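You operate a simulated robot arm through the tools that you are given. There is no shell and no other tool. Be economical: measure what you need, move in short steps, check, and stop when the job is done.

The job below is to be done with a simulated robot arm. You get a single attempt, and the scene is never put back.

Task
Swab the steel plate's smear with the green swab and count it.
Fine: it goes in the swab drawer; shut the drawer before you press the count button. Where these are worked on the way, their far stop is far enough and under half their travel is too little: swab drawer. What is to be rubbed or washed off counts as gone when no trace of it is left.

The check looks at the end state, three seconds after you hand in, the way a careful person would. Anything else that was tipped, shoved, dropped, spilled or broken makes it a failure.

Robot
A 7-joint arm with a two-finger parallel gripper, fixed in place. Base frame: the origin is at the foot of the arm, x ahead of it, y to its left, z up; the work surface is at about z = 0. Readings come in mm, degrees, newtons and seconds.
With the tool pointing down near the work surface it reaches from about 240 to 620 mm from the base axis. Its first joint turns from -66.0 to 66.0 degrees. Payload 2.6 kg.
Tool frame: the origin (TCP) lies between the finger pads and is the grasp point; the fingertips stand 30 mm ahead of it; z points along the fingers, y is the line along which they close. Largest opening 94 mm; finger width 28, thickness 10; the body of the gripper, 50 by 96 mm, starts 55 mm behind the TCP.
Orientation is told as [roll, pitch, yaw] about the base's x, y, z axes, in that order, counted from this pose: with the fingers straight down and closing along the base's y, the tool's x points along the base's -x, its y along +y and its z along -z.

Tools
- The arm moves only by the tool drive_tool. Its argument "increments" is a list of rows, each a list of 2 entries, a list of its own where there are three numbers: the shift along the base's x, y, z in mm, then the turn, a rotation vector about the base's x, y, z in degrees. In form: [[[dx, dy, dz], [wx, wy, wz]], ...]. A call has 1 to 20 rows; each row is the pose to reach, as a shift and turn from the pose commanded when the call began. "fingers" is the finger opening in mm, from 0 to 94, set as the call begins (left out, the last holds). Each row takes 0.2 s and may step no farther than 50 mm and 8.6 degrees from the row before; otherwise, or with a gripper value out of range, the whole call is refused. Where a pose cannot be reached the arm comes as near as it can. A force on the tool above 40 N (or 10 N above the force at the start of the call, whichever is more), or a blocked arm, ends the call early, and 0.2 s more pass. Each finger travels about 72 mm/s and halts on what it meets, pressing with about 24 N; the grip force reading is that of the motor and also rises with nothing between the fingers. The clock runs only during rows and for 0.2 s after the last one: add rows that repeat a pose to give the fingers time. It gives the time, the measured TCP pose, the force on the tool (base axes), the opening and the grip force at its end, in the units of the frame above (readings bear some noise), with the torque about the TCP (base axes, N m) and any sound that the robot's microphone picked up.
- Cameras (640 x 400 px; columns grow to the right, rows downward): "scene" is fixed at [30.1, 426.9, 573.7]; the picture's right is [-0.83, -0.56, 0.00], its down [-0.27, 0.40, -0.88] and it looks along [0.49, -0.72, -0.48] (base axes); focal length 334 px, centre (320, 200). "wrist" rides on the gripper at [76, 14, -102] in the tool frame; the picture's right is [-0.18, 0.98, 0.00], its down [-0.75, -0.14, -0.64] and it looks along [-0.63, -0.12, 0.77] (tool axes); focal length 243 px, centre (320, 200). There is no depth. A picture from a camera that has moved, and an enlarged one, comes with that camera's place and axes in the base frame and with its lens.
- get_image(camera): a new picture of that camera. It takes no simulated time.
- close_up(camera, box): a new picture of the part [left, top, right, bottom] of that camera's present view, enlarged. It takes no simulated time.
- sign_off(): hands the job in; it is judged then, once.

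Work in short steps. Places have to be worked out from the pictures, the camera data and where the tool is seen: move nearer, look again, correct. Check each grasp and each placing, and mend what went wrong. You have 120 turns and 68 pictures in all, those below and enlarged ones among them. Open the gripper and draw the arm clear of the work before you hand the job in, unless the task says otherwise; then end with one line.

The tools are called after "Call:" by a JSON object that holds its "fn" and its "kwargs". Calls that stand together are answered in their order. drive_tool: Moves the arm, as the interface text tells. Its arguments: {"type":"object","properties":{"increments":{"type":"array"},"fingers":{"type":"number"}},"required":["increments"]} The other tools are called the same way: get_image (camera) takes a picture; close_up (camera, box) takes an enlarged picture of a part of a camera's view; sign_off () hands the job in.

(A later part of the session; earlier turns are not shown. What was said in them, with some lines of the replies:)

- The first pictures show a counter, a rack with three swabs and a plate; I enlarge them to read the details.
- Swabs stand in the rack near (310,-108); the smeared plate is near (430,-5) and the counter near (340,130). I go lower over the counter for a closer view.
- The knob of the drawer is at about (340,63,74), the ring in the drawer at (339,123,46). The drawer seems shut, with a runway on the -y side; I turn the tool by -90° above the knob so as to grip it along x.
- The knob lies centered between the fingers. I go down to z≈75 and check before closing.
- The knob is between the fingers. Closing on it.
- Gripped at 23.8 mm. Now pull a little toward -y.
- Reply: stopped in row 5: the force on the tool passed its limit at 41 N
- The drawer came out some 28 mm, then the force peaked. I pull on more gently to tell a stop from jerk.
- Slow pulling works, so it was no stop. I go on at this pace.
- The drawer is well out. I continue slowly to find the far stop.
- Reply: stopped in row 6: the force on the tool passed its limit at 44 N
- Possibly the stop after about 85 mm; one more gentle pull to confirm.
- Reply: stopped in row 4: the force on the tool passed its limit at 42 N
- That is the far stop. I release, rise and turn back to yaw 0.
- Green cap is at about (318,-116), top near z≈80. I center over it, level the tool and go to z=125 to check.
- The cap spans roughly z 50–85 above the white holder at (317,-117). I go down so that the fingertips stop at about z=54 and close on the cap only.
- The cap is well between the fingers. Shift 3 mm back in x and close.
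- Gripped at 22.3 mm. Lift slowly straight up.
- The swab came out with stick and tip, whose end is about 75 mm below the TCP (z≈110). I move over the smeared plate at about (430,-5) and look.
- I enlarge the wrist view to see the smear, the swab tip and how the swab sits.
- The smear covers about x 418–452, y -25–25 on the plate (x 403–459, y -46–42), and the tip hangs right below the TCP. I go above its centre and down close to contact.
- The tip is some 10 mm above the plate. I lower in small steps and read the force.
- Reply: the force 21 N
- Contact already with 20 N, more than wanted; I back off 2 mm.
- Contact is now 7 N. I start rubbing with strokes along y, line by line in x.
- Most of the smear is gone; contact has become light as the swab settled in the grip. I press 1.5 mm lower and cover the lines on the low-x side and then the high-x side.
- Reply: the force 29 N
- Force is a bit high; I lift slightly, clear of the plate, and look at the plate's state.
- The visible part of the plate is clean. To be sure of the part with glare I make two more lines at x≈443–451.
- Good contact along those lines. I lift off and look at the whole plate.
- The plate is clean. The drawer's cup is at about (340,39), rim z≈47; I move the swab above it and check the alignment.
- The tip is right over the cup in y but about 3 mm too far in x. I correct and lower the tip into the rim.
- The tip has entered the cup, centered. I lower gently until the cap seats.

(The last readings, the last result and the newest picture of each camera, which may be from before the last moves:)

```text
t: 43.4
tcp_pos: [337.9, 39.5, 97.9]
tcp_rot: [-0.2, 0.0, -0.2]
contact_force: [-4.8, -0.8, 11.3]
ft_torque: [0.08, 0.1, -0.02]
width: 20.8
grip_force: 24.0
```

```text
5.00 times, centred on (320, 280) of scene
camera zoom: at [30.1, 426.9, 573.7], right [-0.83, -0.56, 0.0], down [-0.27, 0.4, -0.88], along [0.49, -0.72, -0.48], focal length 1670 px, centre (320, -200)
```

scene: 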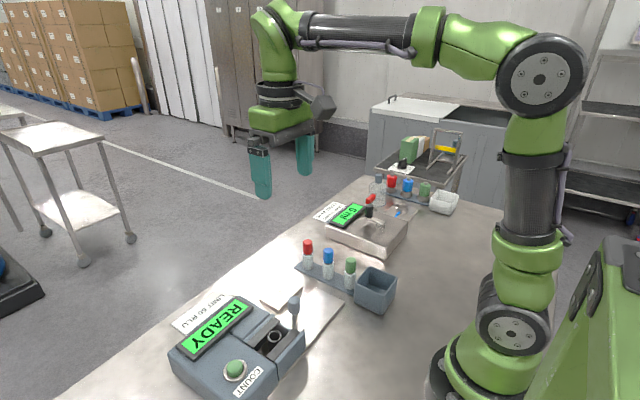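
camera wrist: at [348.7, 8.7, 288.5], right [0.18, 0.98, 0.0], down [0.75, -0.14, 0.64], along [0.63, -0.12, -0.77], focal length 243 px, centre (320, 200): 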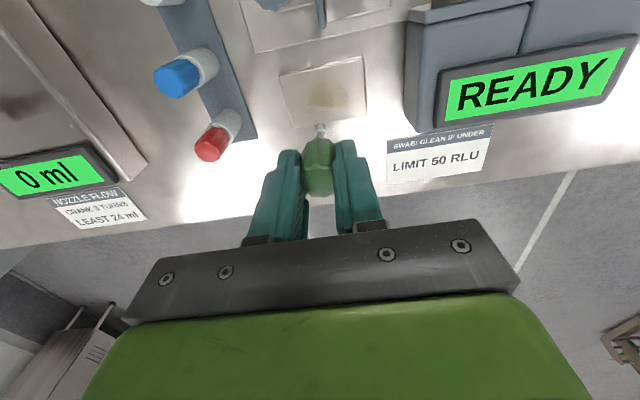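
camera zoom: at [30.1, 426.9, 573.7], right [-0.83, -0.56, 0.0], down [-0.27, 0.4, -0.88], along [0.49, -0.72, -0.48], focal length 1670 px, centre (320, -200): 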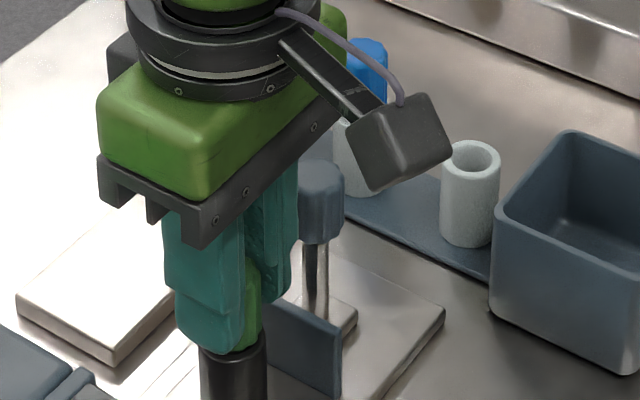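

Contact at 11 N. I look from the wrist to see whether the cap is on the rim or the fingers touch it.

Call:
{"fn": "close_up", "kwargs": {"camera": "wrist", "box": [220, 70, 420, 195]}}

Call:
{"fn": "close_up", "kwargs": {"camera": "scene", "box": [290, 285, 340, 325]}}

```text
3.20 times, centred on (320, 132) of wrist
camera zoom: at [261.5, 52.7, 198.9], right [0.19, 0.98, 0.0], down [0.75, -0.14, 0.64], along [0.63, -0.12, -0.77], focal length 776 px, centre (320, 416)
```

zoom: 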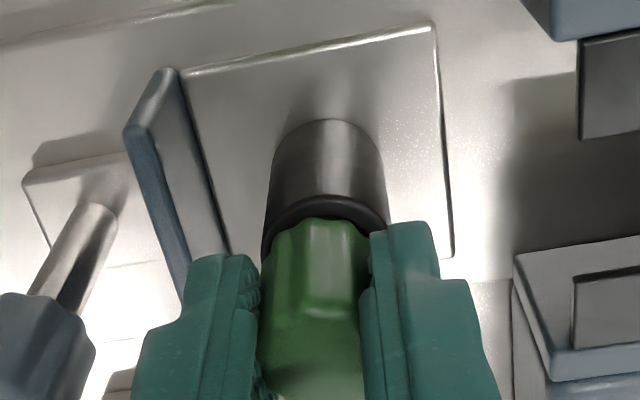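

```text
10.00 times, centred on (315, 305) of scene
camera zoom: at [30.1, 426.9, 573.7], right [-0.83, -0.56, 0.0], down [-0.27, 0.4, -0.88], along [0.49, -0.72, -0.48], focal length 3340 px, centre (370, -850)
```

zoom: 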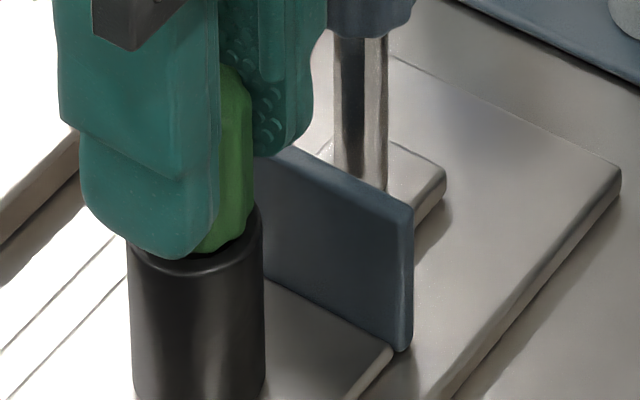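

The cap sits at the rim. I release by opening to 40 mm and check.

Call:
{"fn": "drive_tool", "kwargs": {"increments": [[[0, 0, 1], [0, 0, 0]], [[0, 0, 1], [0, 0, 0]], [[0, 0, 1], [0, 0, 0]]], "fingers": 40}}

Call:
{"fn": "close_up", "kwargs": {"camera": "wrist", "box": [220, 70, 420, 195]}}

Call:
{"fn": "close_up", "kwargs": {"camera": "scene", "box": [280, 260, 355, 320]}}

```text
t: 44.2
tcp_pos: [336.5, 40.1, 98.7]
tcp_rot: [-0.2, 0.0, -0.1]
contact_force: [0.3, -1.0, 0.7]
ft_torque: [0.0, -0.01, 0.01]
width: 39.8
grip_force: 0.1
```

```text
3.20 times, centred on (320, 132) of wrist
camera zoom: at [261.2, 53.0, 199.5], right [0.18, 0.98, 0.0], down [0.75, -0.14, 0.64], along [0.63, -0.12, -0.77], focal length 776 px, centre (320, 416)
```

zoom: 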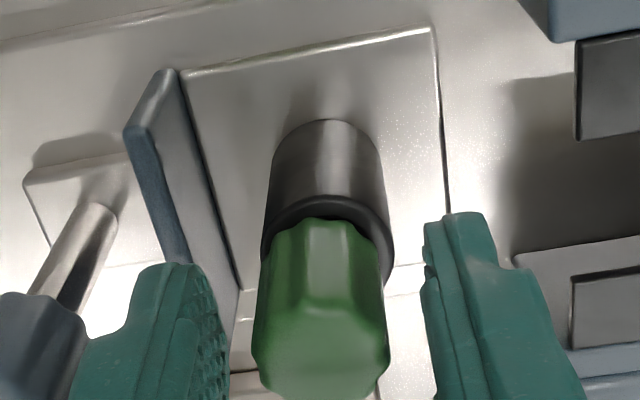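

```text
6.67 times, centred on (318, 290) of scene
camera zoom: at [30.1, 426.9, 573.7], right [-0.83, -0.56, 0.0], down [-0.27, 0.4, -0.88], along [0.49, -0.72, -0.48], focal length 2227 px, centre (337, -400)
```

zoom: 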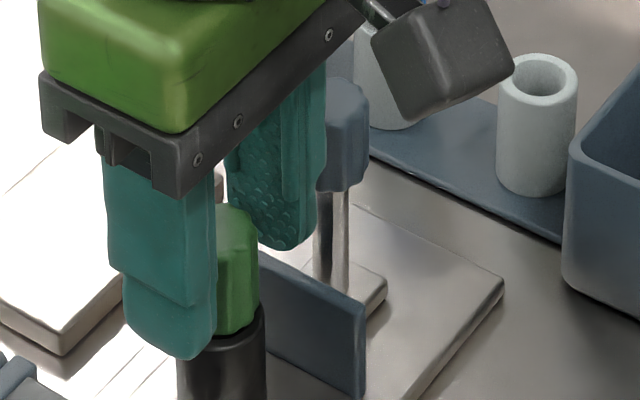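

The swab stands seated in the cup. I rise, close the fingers and go behind the knob (−y side) to push the drawer shut.

Call:
{"fn": "drive_tool", "kwargs": {"increments": [[[0, 0, 30], [0, 0, 0]], [[0, 0, 60], [0, 0, 0]], [[0, 0, 80], [0, 0, 0]], [[0, -35, 80], [0, 0, 0]], [[1, -70, 80], [0, 0, 0]], [[1, -100, 75], [0, 0, 0]], [[1, -100, 30], [0, 0, 0]], [[1, -100, -5], [0, 0, 0]], [[1, -100, -22], [0, 0, 0]], [[1, -100, -22], [0, 0, 0]]]}}

Call:
{"fn": "get_image", "kwargs": {"camera": "wrist"}}

Call:
{"fn": "close_up", "kwargs": {"camera": "scene", "box": [270, 210, 420, 320]}}

```text
t: 46.1
tcp_pos: [336.1, -63.0, 99.4]
tcp_rot: [-0.1, -0.2, -0.1]
contact_force: [-7.1, -0.4, 14.7]
ft_torque: [0.48, 0.02, 0.27]
width: 40.0
grip_force: 0.1
stopped in row 9: the force on the tool passed its limit at 120 N (the readings are from after the stop); the commanded pose is now the measured one
```

```text
23 pictures are left
camera wrist: at [260.6, -49.2, 201.6], right [0.19, 0.98, 0.0], down [0.75, -0.14, 0.64], along [0.63, -0.12, -0.76], focal length 243 px, centre (320, 200)
```

wrist: 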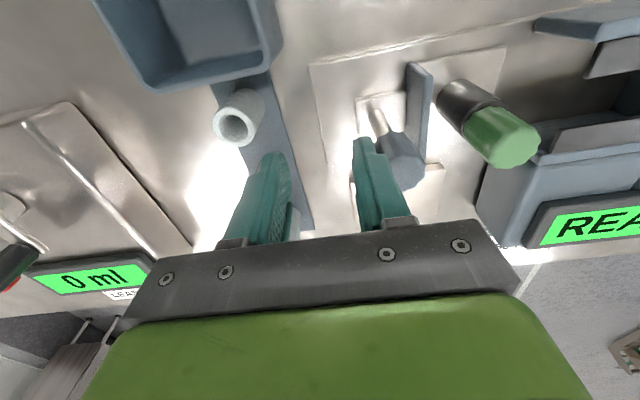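

```text
3.64 times, centred on (345, 265) of scene
camera zoom: at [30.1, 426.9, 573.7], right [-0.83, -0.56, 0.0], down [-0.27, 0.4, -0.88], along [0.49, -0.72, -0.48], focal length 1215 px, centre (229, -36)
```

zoom: 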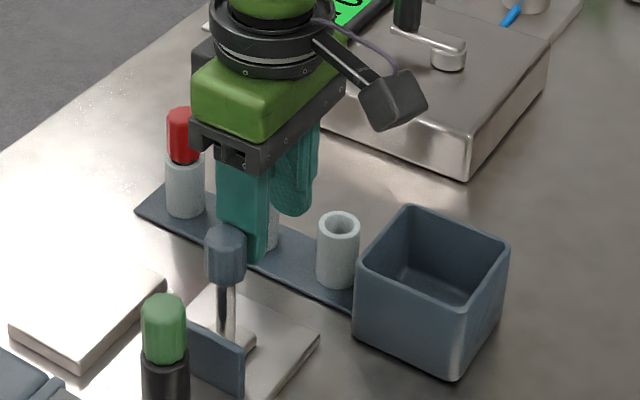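

I left the fingers open at 40 mm and one landed on the knob's edge; nothing seems displaced. I rise, close the fingers and go down further back.

Call:
{"fn": "drive_tool", "kwargs": {"increments": [[[0, -1, 15], [0, 0, 0]], [[1, -1, 30], [0, 0, 0]], [[2, -1, 30], [0, 0, 0]], [[2, -1, 30], [0, 0, 0]], [[2, -1, 30], [0, 0, 0]]], "fingers": 0}}

Call:
{"fn": "close_up", "kwargs": {"camera": "scene", "box": [270, 210, 420, 320]}}

Call:
{"fn": "get_image", "kwargs": {"camera": "wrist"}}

```text
t: 47.3
tcp_pos: [338.8, -64.4, 128.9]
tcp_rot: [-0.1, -0.1, -0.1]
contact_force: [-0.3, -0.5, 0.0]
ft_torque: [-0.04, -0.01, -0.03]
width: 0.0
grip_force: 23.8
```

```text
3.64 times, centred on (345, 265) of scene
camera zoom: at [30.1, 426.9, 573.7], right [-0.83, -0.56, 0.0], down [-0.27, 0.4, -0.88], along [0.49, -0.72, -0.48], focal length 1215 px, centre (229, -36)
```

zoom: 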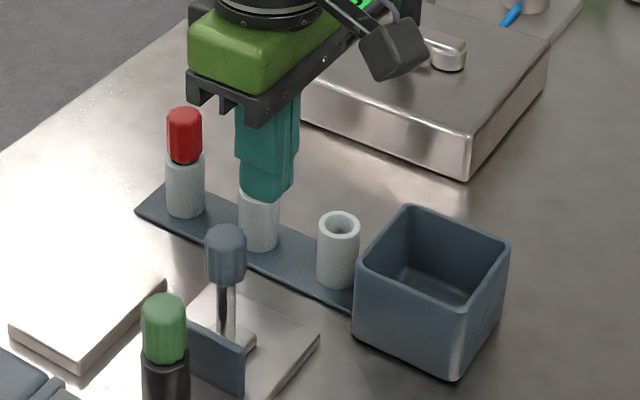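

```text
20 pictures are left
camera wrist: at [263.0, -50.5, 231.2], right [0.19, 0.98, 0.0], down [0.75, -0.14, 0.64], along [0.63, -0.12, -0.76], focal length 243 px, centre (320, 200)
```

wrist: 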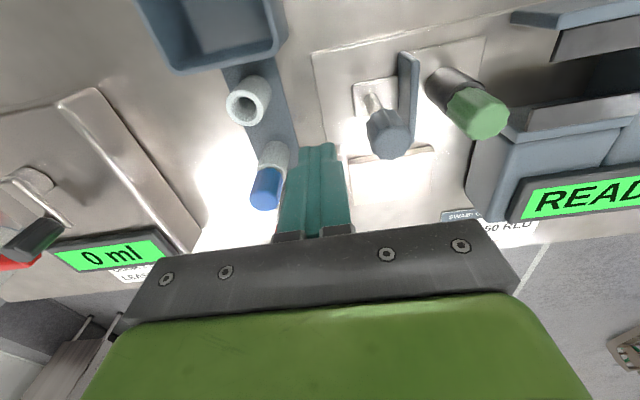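

All intact. Now lower to z≈75 behind the knob and approach it.

Call:
{"fn": "drive_tool", "kwargs": {"increments": [[[0, 0, -25], [0, 0, 0]], [[0, 0, -53], [0, 0, 0]], [[0, 5, -53], [0, 0, 0]], [[0, 9, -53], [0, 0, 0]], [[0, 12, -53], [0, 0, 0]], [[0, 15, -53], [0, 0, 0]], [[0, 18, -53], [0, 0, 0]], [[0, 21, -53], [0, 0, 0]], [[0, 24, -53], [0, 0, 0]], [[0, 27, -53], [0, 0, 0]], [[0, 30, -53], [0, 0, 0]], [[0, 33, -53], [0, 0, 0]], [[0, 36, -53], [0, 0, 0]]]}}

Call:
{"fn": "get_image", "kwargs": {"camera": "wrist"}}

```text
t: 50.1
tcp_pos: [338.9, -27.5, 76.2]
tcp_rot: [-0.1, -0.2, -0.1]
contact_force: [0.6, -0.1, -0.3]
ft_torque: [0.02, 0.0, -0.03]
width: 0.0
grip_force: 24.0
```

```text
19 pictures are left
camera wrist: at [262.7, -13.6, 177.7], right [0.19, 0.98, 0.0], down [0.75, -0.14, 0.64], along [0.63, -0.12, -0.76], focal length 243 px, centre (320, 200)
```

wrist: 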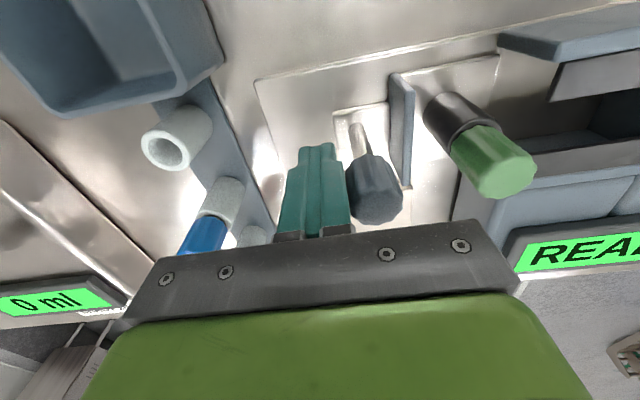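

The finger pushes the knob and the drawer follows without notable force. Continue slowly.

Call:
{"fn": "drive_tool", "kwargs": {"increments": [[[0, 3, 0], [0, 0, 0]], [[0, 6, 0], [0, 0, 0]], [[0, 9, 0], [0, 0, 0]], [[0, 12, 0], [0, 0, 0]], [[0, 15, 0], [0, 0, 0]], [[0, 18, 0], [0, 0, 0]], [[0, 21, 0], [0, 0, 0]], [[0, 24, 0], [0, 0, 0]], [[0, 27, 0], [0, 0, 0]], [[0, 30, 0], [0, 0, 0]], [[0, 33, 0], [0, 0, 0]], [[0, 36, 0], [0, 0, 0]]]}}

Call:
{"fn": "get_image", "kwargs": {"camera": "scene"}}

```text
t: 52.7
tcp_pos: [338.2, 8.0, 75.7]
tcp_rot: [-0.1, -0.3, -0.1]
contact_force: [1.0, -1.3, -0.1]
ft_torque: [0.01, 0.02, -0.01]
width: 0.2
grip_force: 24.1
```

```text
18 pictures are left
```

scene: 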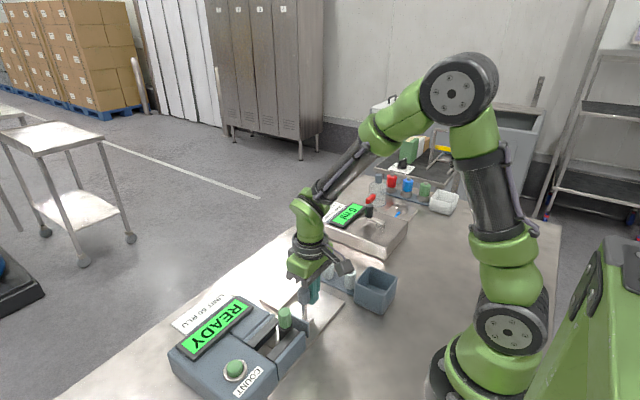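

The swab is riding into the housing slot. I push on toward the stop.

Call:
{"fn": "drive_tool", "kwargs": {"increments": [[[0, 3, 0], [0, 0, 0]], [[0, 6, 0], [0, 0, 0]], [[0, 9, 0], [0, 0, 0]], [[0, 12, 0], [0, 0, 0]], [[0, 15, 0], [0, 0, 0]], [[0, 18, 0], [0, 0, 0]], [[0, 21, 0], [0, 0, 0]], [[0, 24, 0], [0, 0, 0]], [[0, 27, 0], [0, 0, 0]], [[0, 30, 0], [0, 0, 0]], [[0, 33, 0], [0, 0, 0]], [[0, 36, 0], [0, 0, 0]], [[0, 39, 0], [0, 0, 0]]]}}

Call:
{"fn": "get_image", "kwargs": {"camera": "wrist"}}

Call:
{"fn": "close_up", "kwargs": {"camera": "scene", "box": [150, 220, 410, 400]}}

```text
t: 55.4
tcp_pos: [338.7, 39.0, 76.1]
tcp_rot: [-0.5, -0.1, -0.6]
contact_force: [-2.1, -4.7, 1.9]
ft_torque: [0.13, -0.04, 0.01]
width: 0.2
grip_force: 24.0
stopped in row 13: the force on the tool passed its limit at 44 N (the readings are from after the stop); the commanded pose is now the measured one
```

```text
17 pictures are left
camera wrist: at [263.1, 54.6, 177.8], right [0.2, 0.98, -0.01], down [0.75, -0.14, 0.64], along [0.63, -0.13, -0.76], focal length 243 px, centre (320, 200)
```

wrist: 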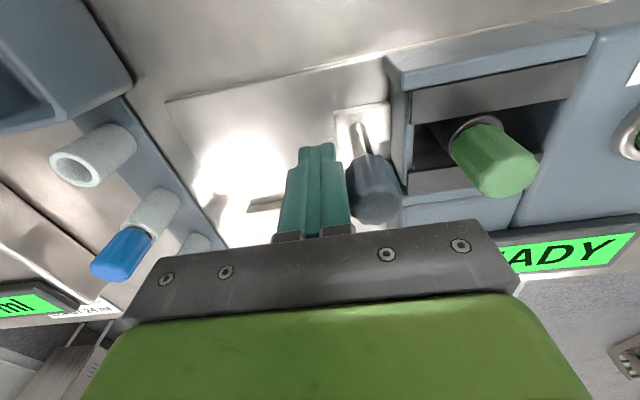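

```text
2.22 times, centred on (280, 310) of scene
camera zoom: at [30.1, 426.9, 573.7], right [-0.83, -0.56, 0.0], down [-0.27, 0.4, -0.88], along [0.49, -0.72, -0.48], focal length 742 px, centre (409, -44)
```

zoom: 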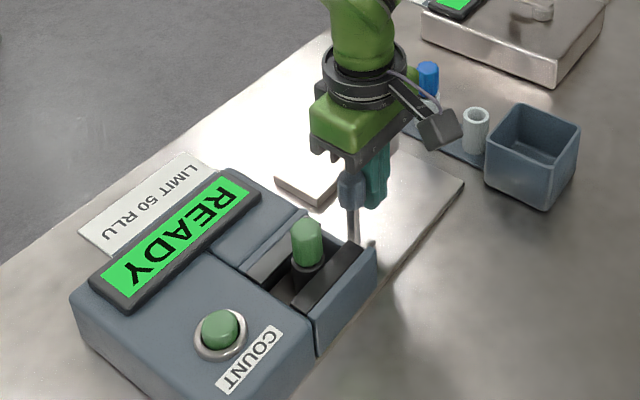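

The drawer is shut against its stop, the swab inside it. I back off, rise, and move over the COUNT button at about (344,215,62).

Call:
{"fn": "drive_tool", "kwargs": {"increments": [[[0, -8, 0], [0, 0, 0]], [[0, -8, 40], [0, 0, 0]], [[0, -8, 85], [0, 0, 0]], [[0, -8, 114], [0, 0, 0]], [[0, 35, 120], [0, 0, 0]], [[2, 75, 120], [0, 0, 0]], [[4, 115, 120], [0, 0, 0]], [[5, 150, 110], [0, 0, 0]], [[5, 175, 70], [0, 0, 0]], [[5, 175, 45], [0, 0, 0]], [[5, 175, 45], [0, 0, 0]]]}}

Call:
{"fn": "get_image", "kwargs": {"camera": "wrist"}}

Call:
{"fn": "close_up", "kwargs": {"camera": "scene", "box": [150, 220, 410, 400]}}

```text
t: 57.8
tcp_pos: [343.1, 215.7, 121.1]
tcp_rot: [-0.5, -0.1, -0.7]
contact_force: [-0.2, 0.1, -0.6]
ft_torque: [0.0, 0.01, 0.02]
width: 0.1
grip_force: 24.2
```

```text
15 pictures are left
camera wrist: at [267.9, 231.0, 222.9], right [0.2, 0.98, -0.01], down [0.75, -0.14, 0.64], along [0.63, -0.13, -0.76], focal length 243 px, centre (320, 200)
```

wrist: 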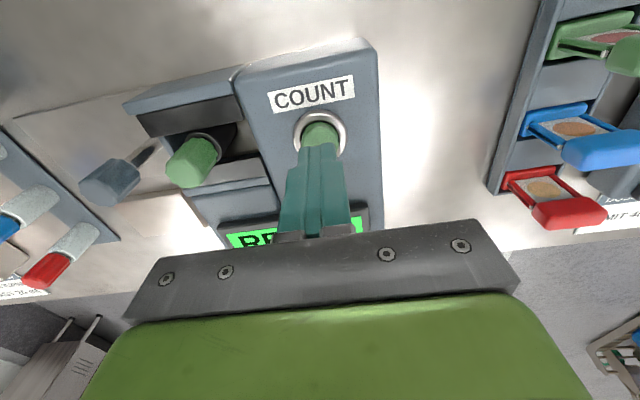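

```text
2.22 times, centred on (280, 310) of scene
camera zoom: at [30.1, 426.9, 573.7], right [-0.83, -0.56, 0.0], down [-0.27, 0.4, -0.88], along [0.49, -0.72, -0.48], focal length 742 px, centre (409, -44)
```

zoom: 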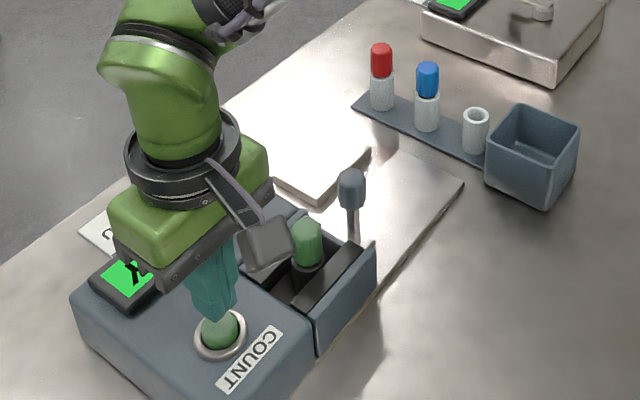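

The fingertips are right above the button. I press down in small steps.

Call:
{"fn": "drive_tool", "kwargs": {"increments": [[[0, 0, -10], [0, 0, 0]], [[0, 0, -20], [0, 0, 0]], [[0, 0, -24], [0, 0, 0]], [[0, 0, -27], [0, 0, 0]], [[0, 0, -29], [0, 0, 0]], [[0, 0, -31], [0, 0, 0]], [[0, 0, -33], [0, 0, 0]]]}}

Call:
{"fn": "close_up", "kwargs": {"camera": "scene", "box": [150, 220, 410, 400]}}

```text
t: 59.0
tcp_pos: [342.3, 215.2, 95.0]
tcp_rot: [-0.4, -0.1, -0.9]
contact_force: [-1.6, -1.7, 6.4]
ft_torque: [-0.07, 0.07, 0.02]
width: 0.0
grip_force: 24.0
heard: click
stopped in row 6: the force on the tool passed its limit at 47 N (the readings are from after the stop); the commanded pose is now the measured one
```

```text
2.22 times, centred on (280, 310) of scene
camera zoom: at [30.1, 426.9, 573.7], right [-0.83, -0.56, 0.0], down [-0.27, 0.4, -0.88], along [0.49, -0.72, -0.48], focal length 742 px, centre (409, -44)
```

zoom: 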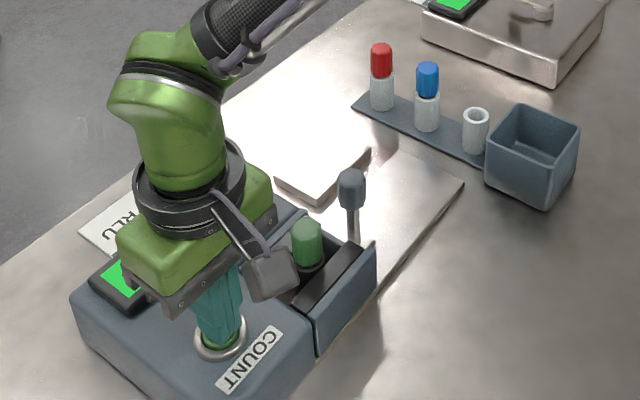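

A click was heard. I rise clear and read the display.

Call:
{"fn": "drive_tool", "kwargs": {"increments": [[[0, 0, 30], [0, 0, 0]], [[0, 0, 70], [0, 0, 0]], [[0, 0, 115], [0, 0, 0]], [[-30, -30, 150], [0, 0, 0]], [[-30, -70, 180], [0, 0, 0]], [[-30, -70, 180], [0, 0, 0]]], "fingers": 60}}

Call:
{"fn": "get_image", "kwargs": {"camera": "wrist"}}

Call:
{"fn": "close_up", "kwargs": {"camera": "scene", "box": [150, 220, 410, 400]}}

```text
refused: row 4 steps farther than a row can; nothing moved
```

```text
12 pictures are left
camera wrist: at [268.1, 230.7, 197.1], right [0.2, 0.98, -0.01], down [0.75, -0.15, 0.64], along [0.63, -0.13, -0.77], focal length 243 px, centre (320, 200)
```

wrist: 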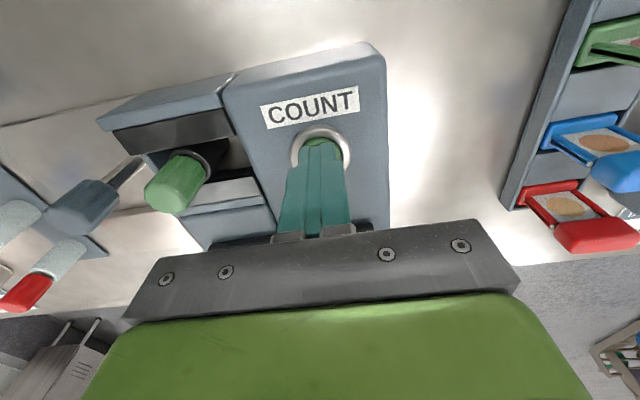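

```text
2.22 times, centred on (280, 310) of scene
camera zoom: at [30.1, 426.9, 573.7], right [-0.83, -0.56, 0.0], down [-0.27, 0.4, -0.88], along [0.49, -0.72, -0.48], focal length 742 px, centre (409, -44)
```

zoom: 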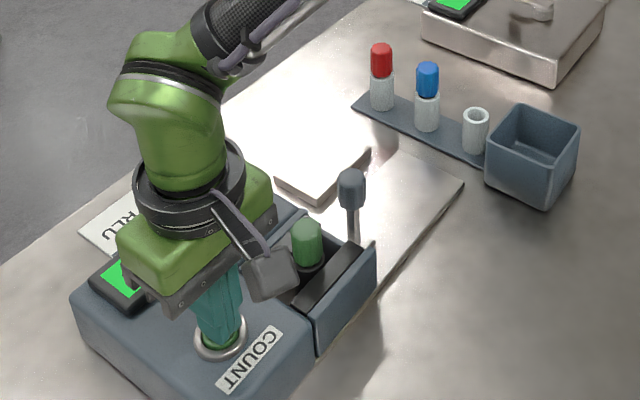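

The move was refused for a step too long; I rise straight first, with shorter steps, fingers opened afterwards.

Call:
{"fn": "drive_tool", "kwargs": {"increments": [[[0, 0, 25], [0, 0, 0]], [[0, 0, 65], [0, 0, 0]], [[0, 0, 105], [0, 0, 0]], [[-10, -15, 140], [0, 0, 0]], [[-20, -40, 165], [0, 0, 0]], [[-20, -75, 180], [0, 0, 0]], [[-20, -110, 180], [0, 0, 0]], [[-20, -110, 180], [0, 0, 0]]]}}

Call:
{"fn": "get_image", "kwargs": {"camera": "wrist"}}

Call:
{"fn": "close_up", "kwargs": {"camera": "scene", "box": [150, 220, 410, 400]}}

```text
t: 60.8
tcp_pos: [323.0, 105.7, 273.5]
tcp_rot: [-0.3, -0.1, -0.8]
contact_force: [-0.4, -0.6, 0.6]
ft_torque: [0.0, 0.01, 0.0]
width: 0.1
grip_force: 24.4
```

```text
10 pictures are left
camera wrist: at [246.8, 120.7, 376.0], right [0.2, 0.98, -0.01], down [0.75, -0.15, 0.64], along [0.63, -0.13, -0.76], focal length 243 px, centre (320, 200)
```

wrist: 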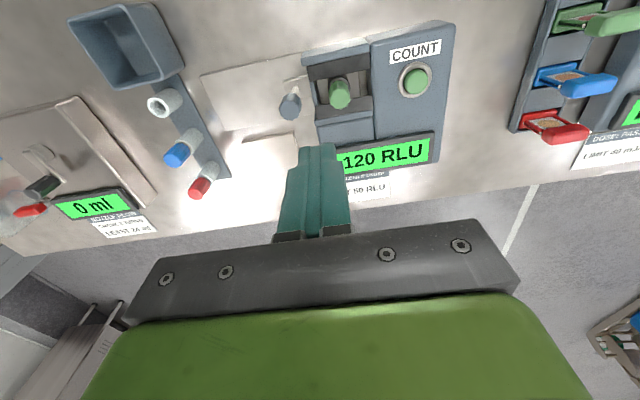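

```text
2.22 times, centred on (280, 310) of scene
camera zoom: at [30.1, 426.9, 573.7], right [-0.83, -0.56, 0.0], down [-0.27, 0.4, -0.88], along [0.49, -0.72, -0.48], focal length 742 px, centre (409, -44)
```

zoom: 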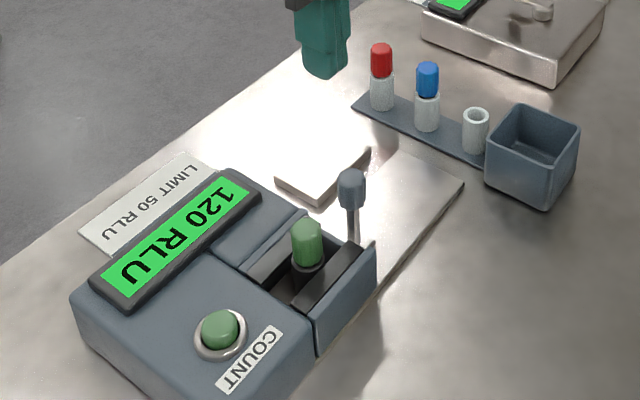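

The counter shows 120 RLU, so it was counted. I open the fingers, draw back and check the plate once more.

Call:
{"fn": "drive_tool", "kwargs": {"increments": [[[15, -30, 15], [0, 0, 0]], [[25, -60, 30], [0, 0, 0]], [[25, -90, 40], [0, 0, 0]], [[25, -90, 40], [0, 0, 0]], [[25, -90, 40], [0, 0, 0]]], "fingers": 90}}

Call:
{"fn": "close_up", "kwargs": {"camera": "wrist", "box": [260, 40, 420, 140]}}

Call:
{"fn": "close_up", "kwargs": {"camera": "scene", "box": [250, 260, 320, 310]}}

```text
t: 62.0
tcp_pos: [347.6, 13.2, 314.4]
tcp_rot: [-0.4, 0.0, -0.8]
contact_force: [-0.6, 1.3, -0.6]
ft_torque: [-0.04, 0.01, 0.0]
width: 90.0
grip_force: 0.1
```

```text
4.00 times, centred on (340, 90) of wrist
camera zoom: at [271.8, 29.3, 417.0], right [0.2, 0.98, -0.01], down [0.75, -0.15, 0.64], along [0.63, -0.13, -0.77], focal length 970 px, centre (240, 640)
```

zoom: 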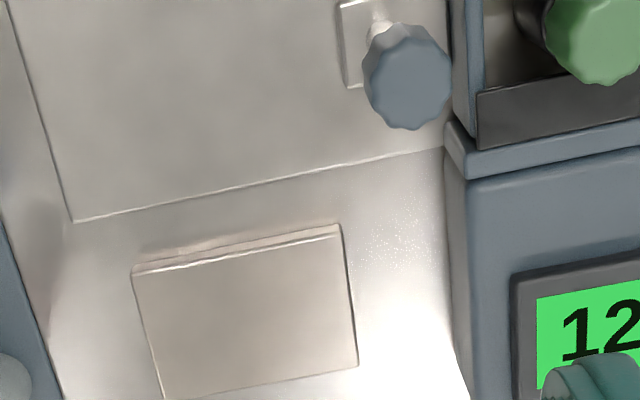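

```text
8.00 times, centred on (285, 285) of scene
camera zoom: at [30.1, 426.9, 573.7], right [-0.83, -0.56, 0.0], down [-0.27, 0.4, -0.88], along [0.49, -0.72, -0.48], focal length 2672 px, centre (600, -480)
```

zoom: 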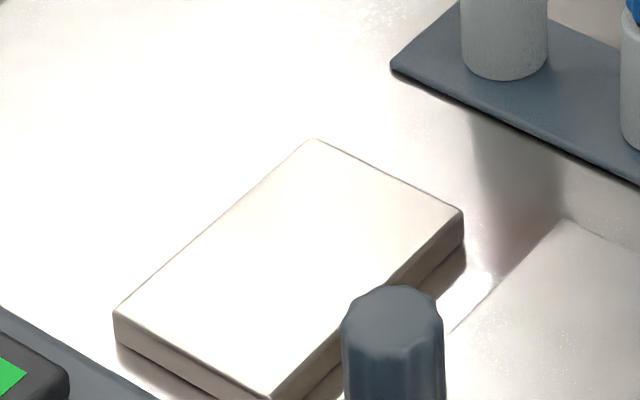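

The plate is clean and in place, the swab is in the shut drawer and the count is shown. Handing in.

Call:
{"fn": "sign_off", "kwargs": {}}

```text
The job is handed in.
```

I swabbed the steel plate clean with the green swab and put the swab in the drawer. Then I shut the drawer and pressed count. The counter read 120 RLU, above the 50 RLU limit marked on it. On the way, an open finger bumped the drawer knob at about 120 N, with no visible harm.
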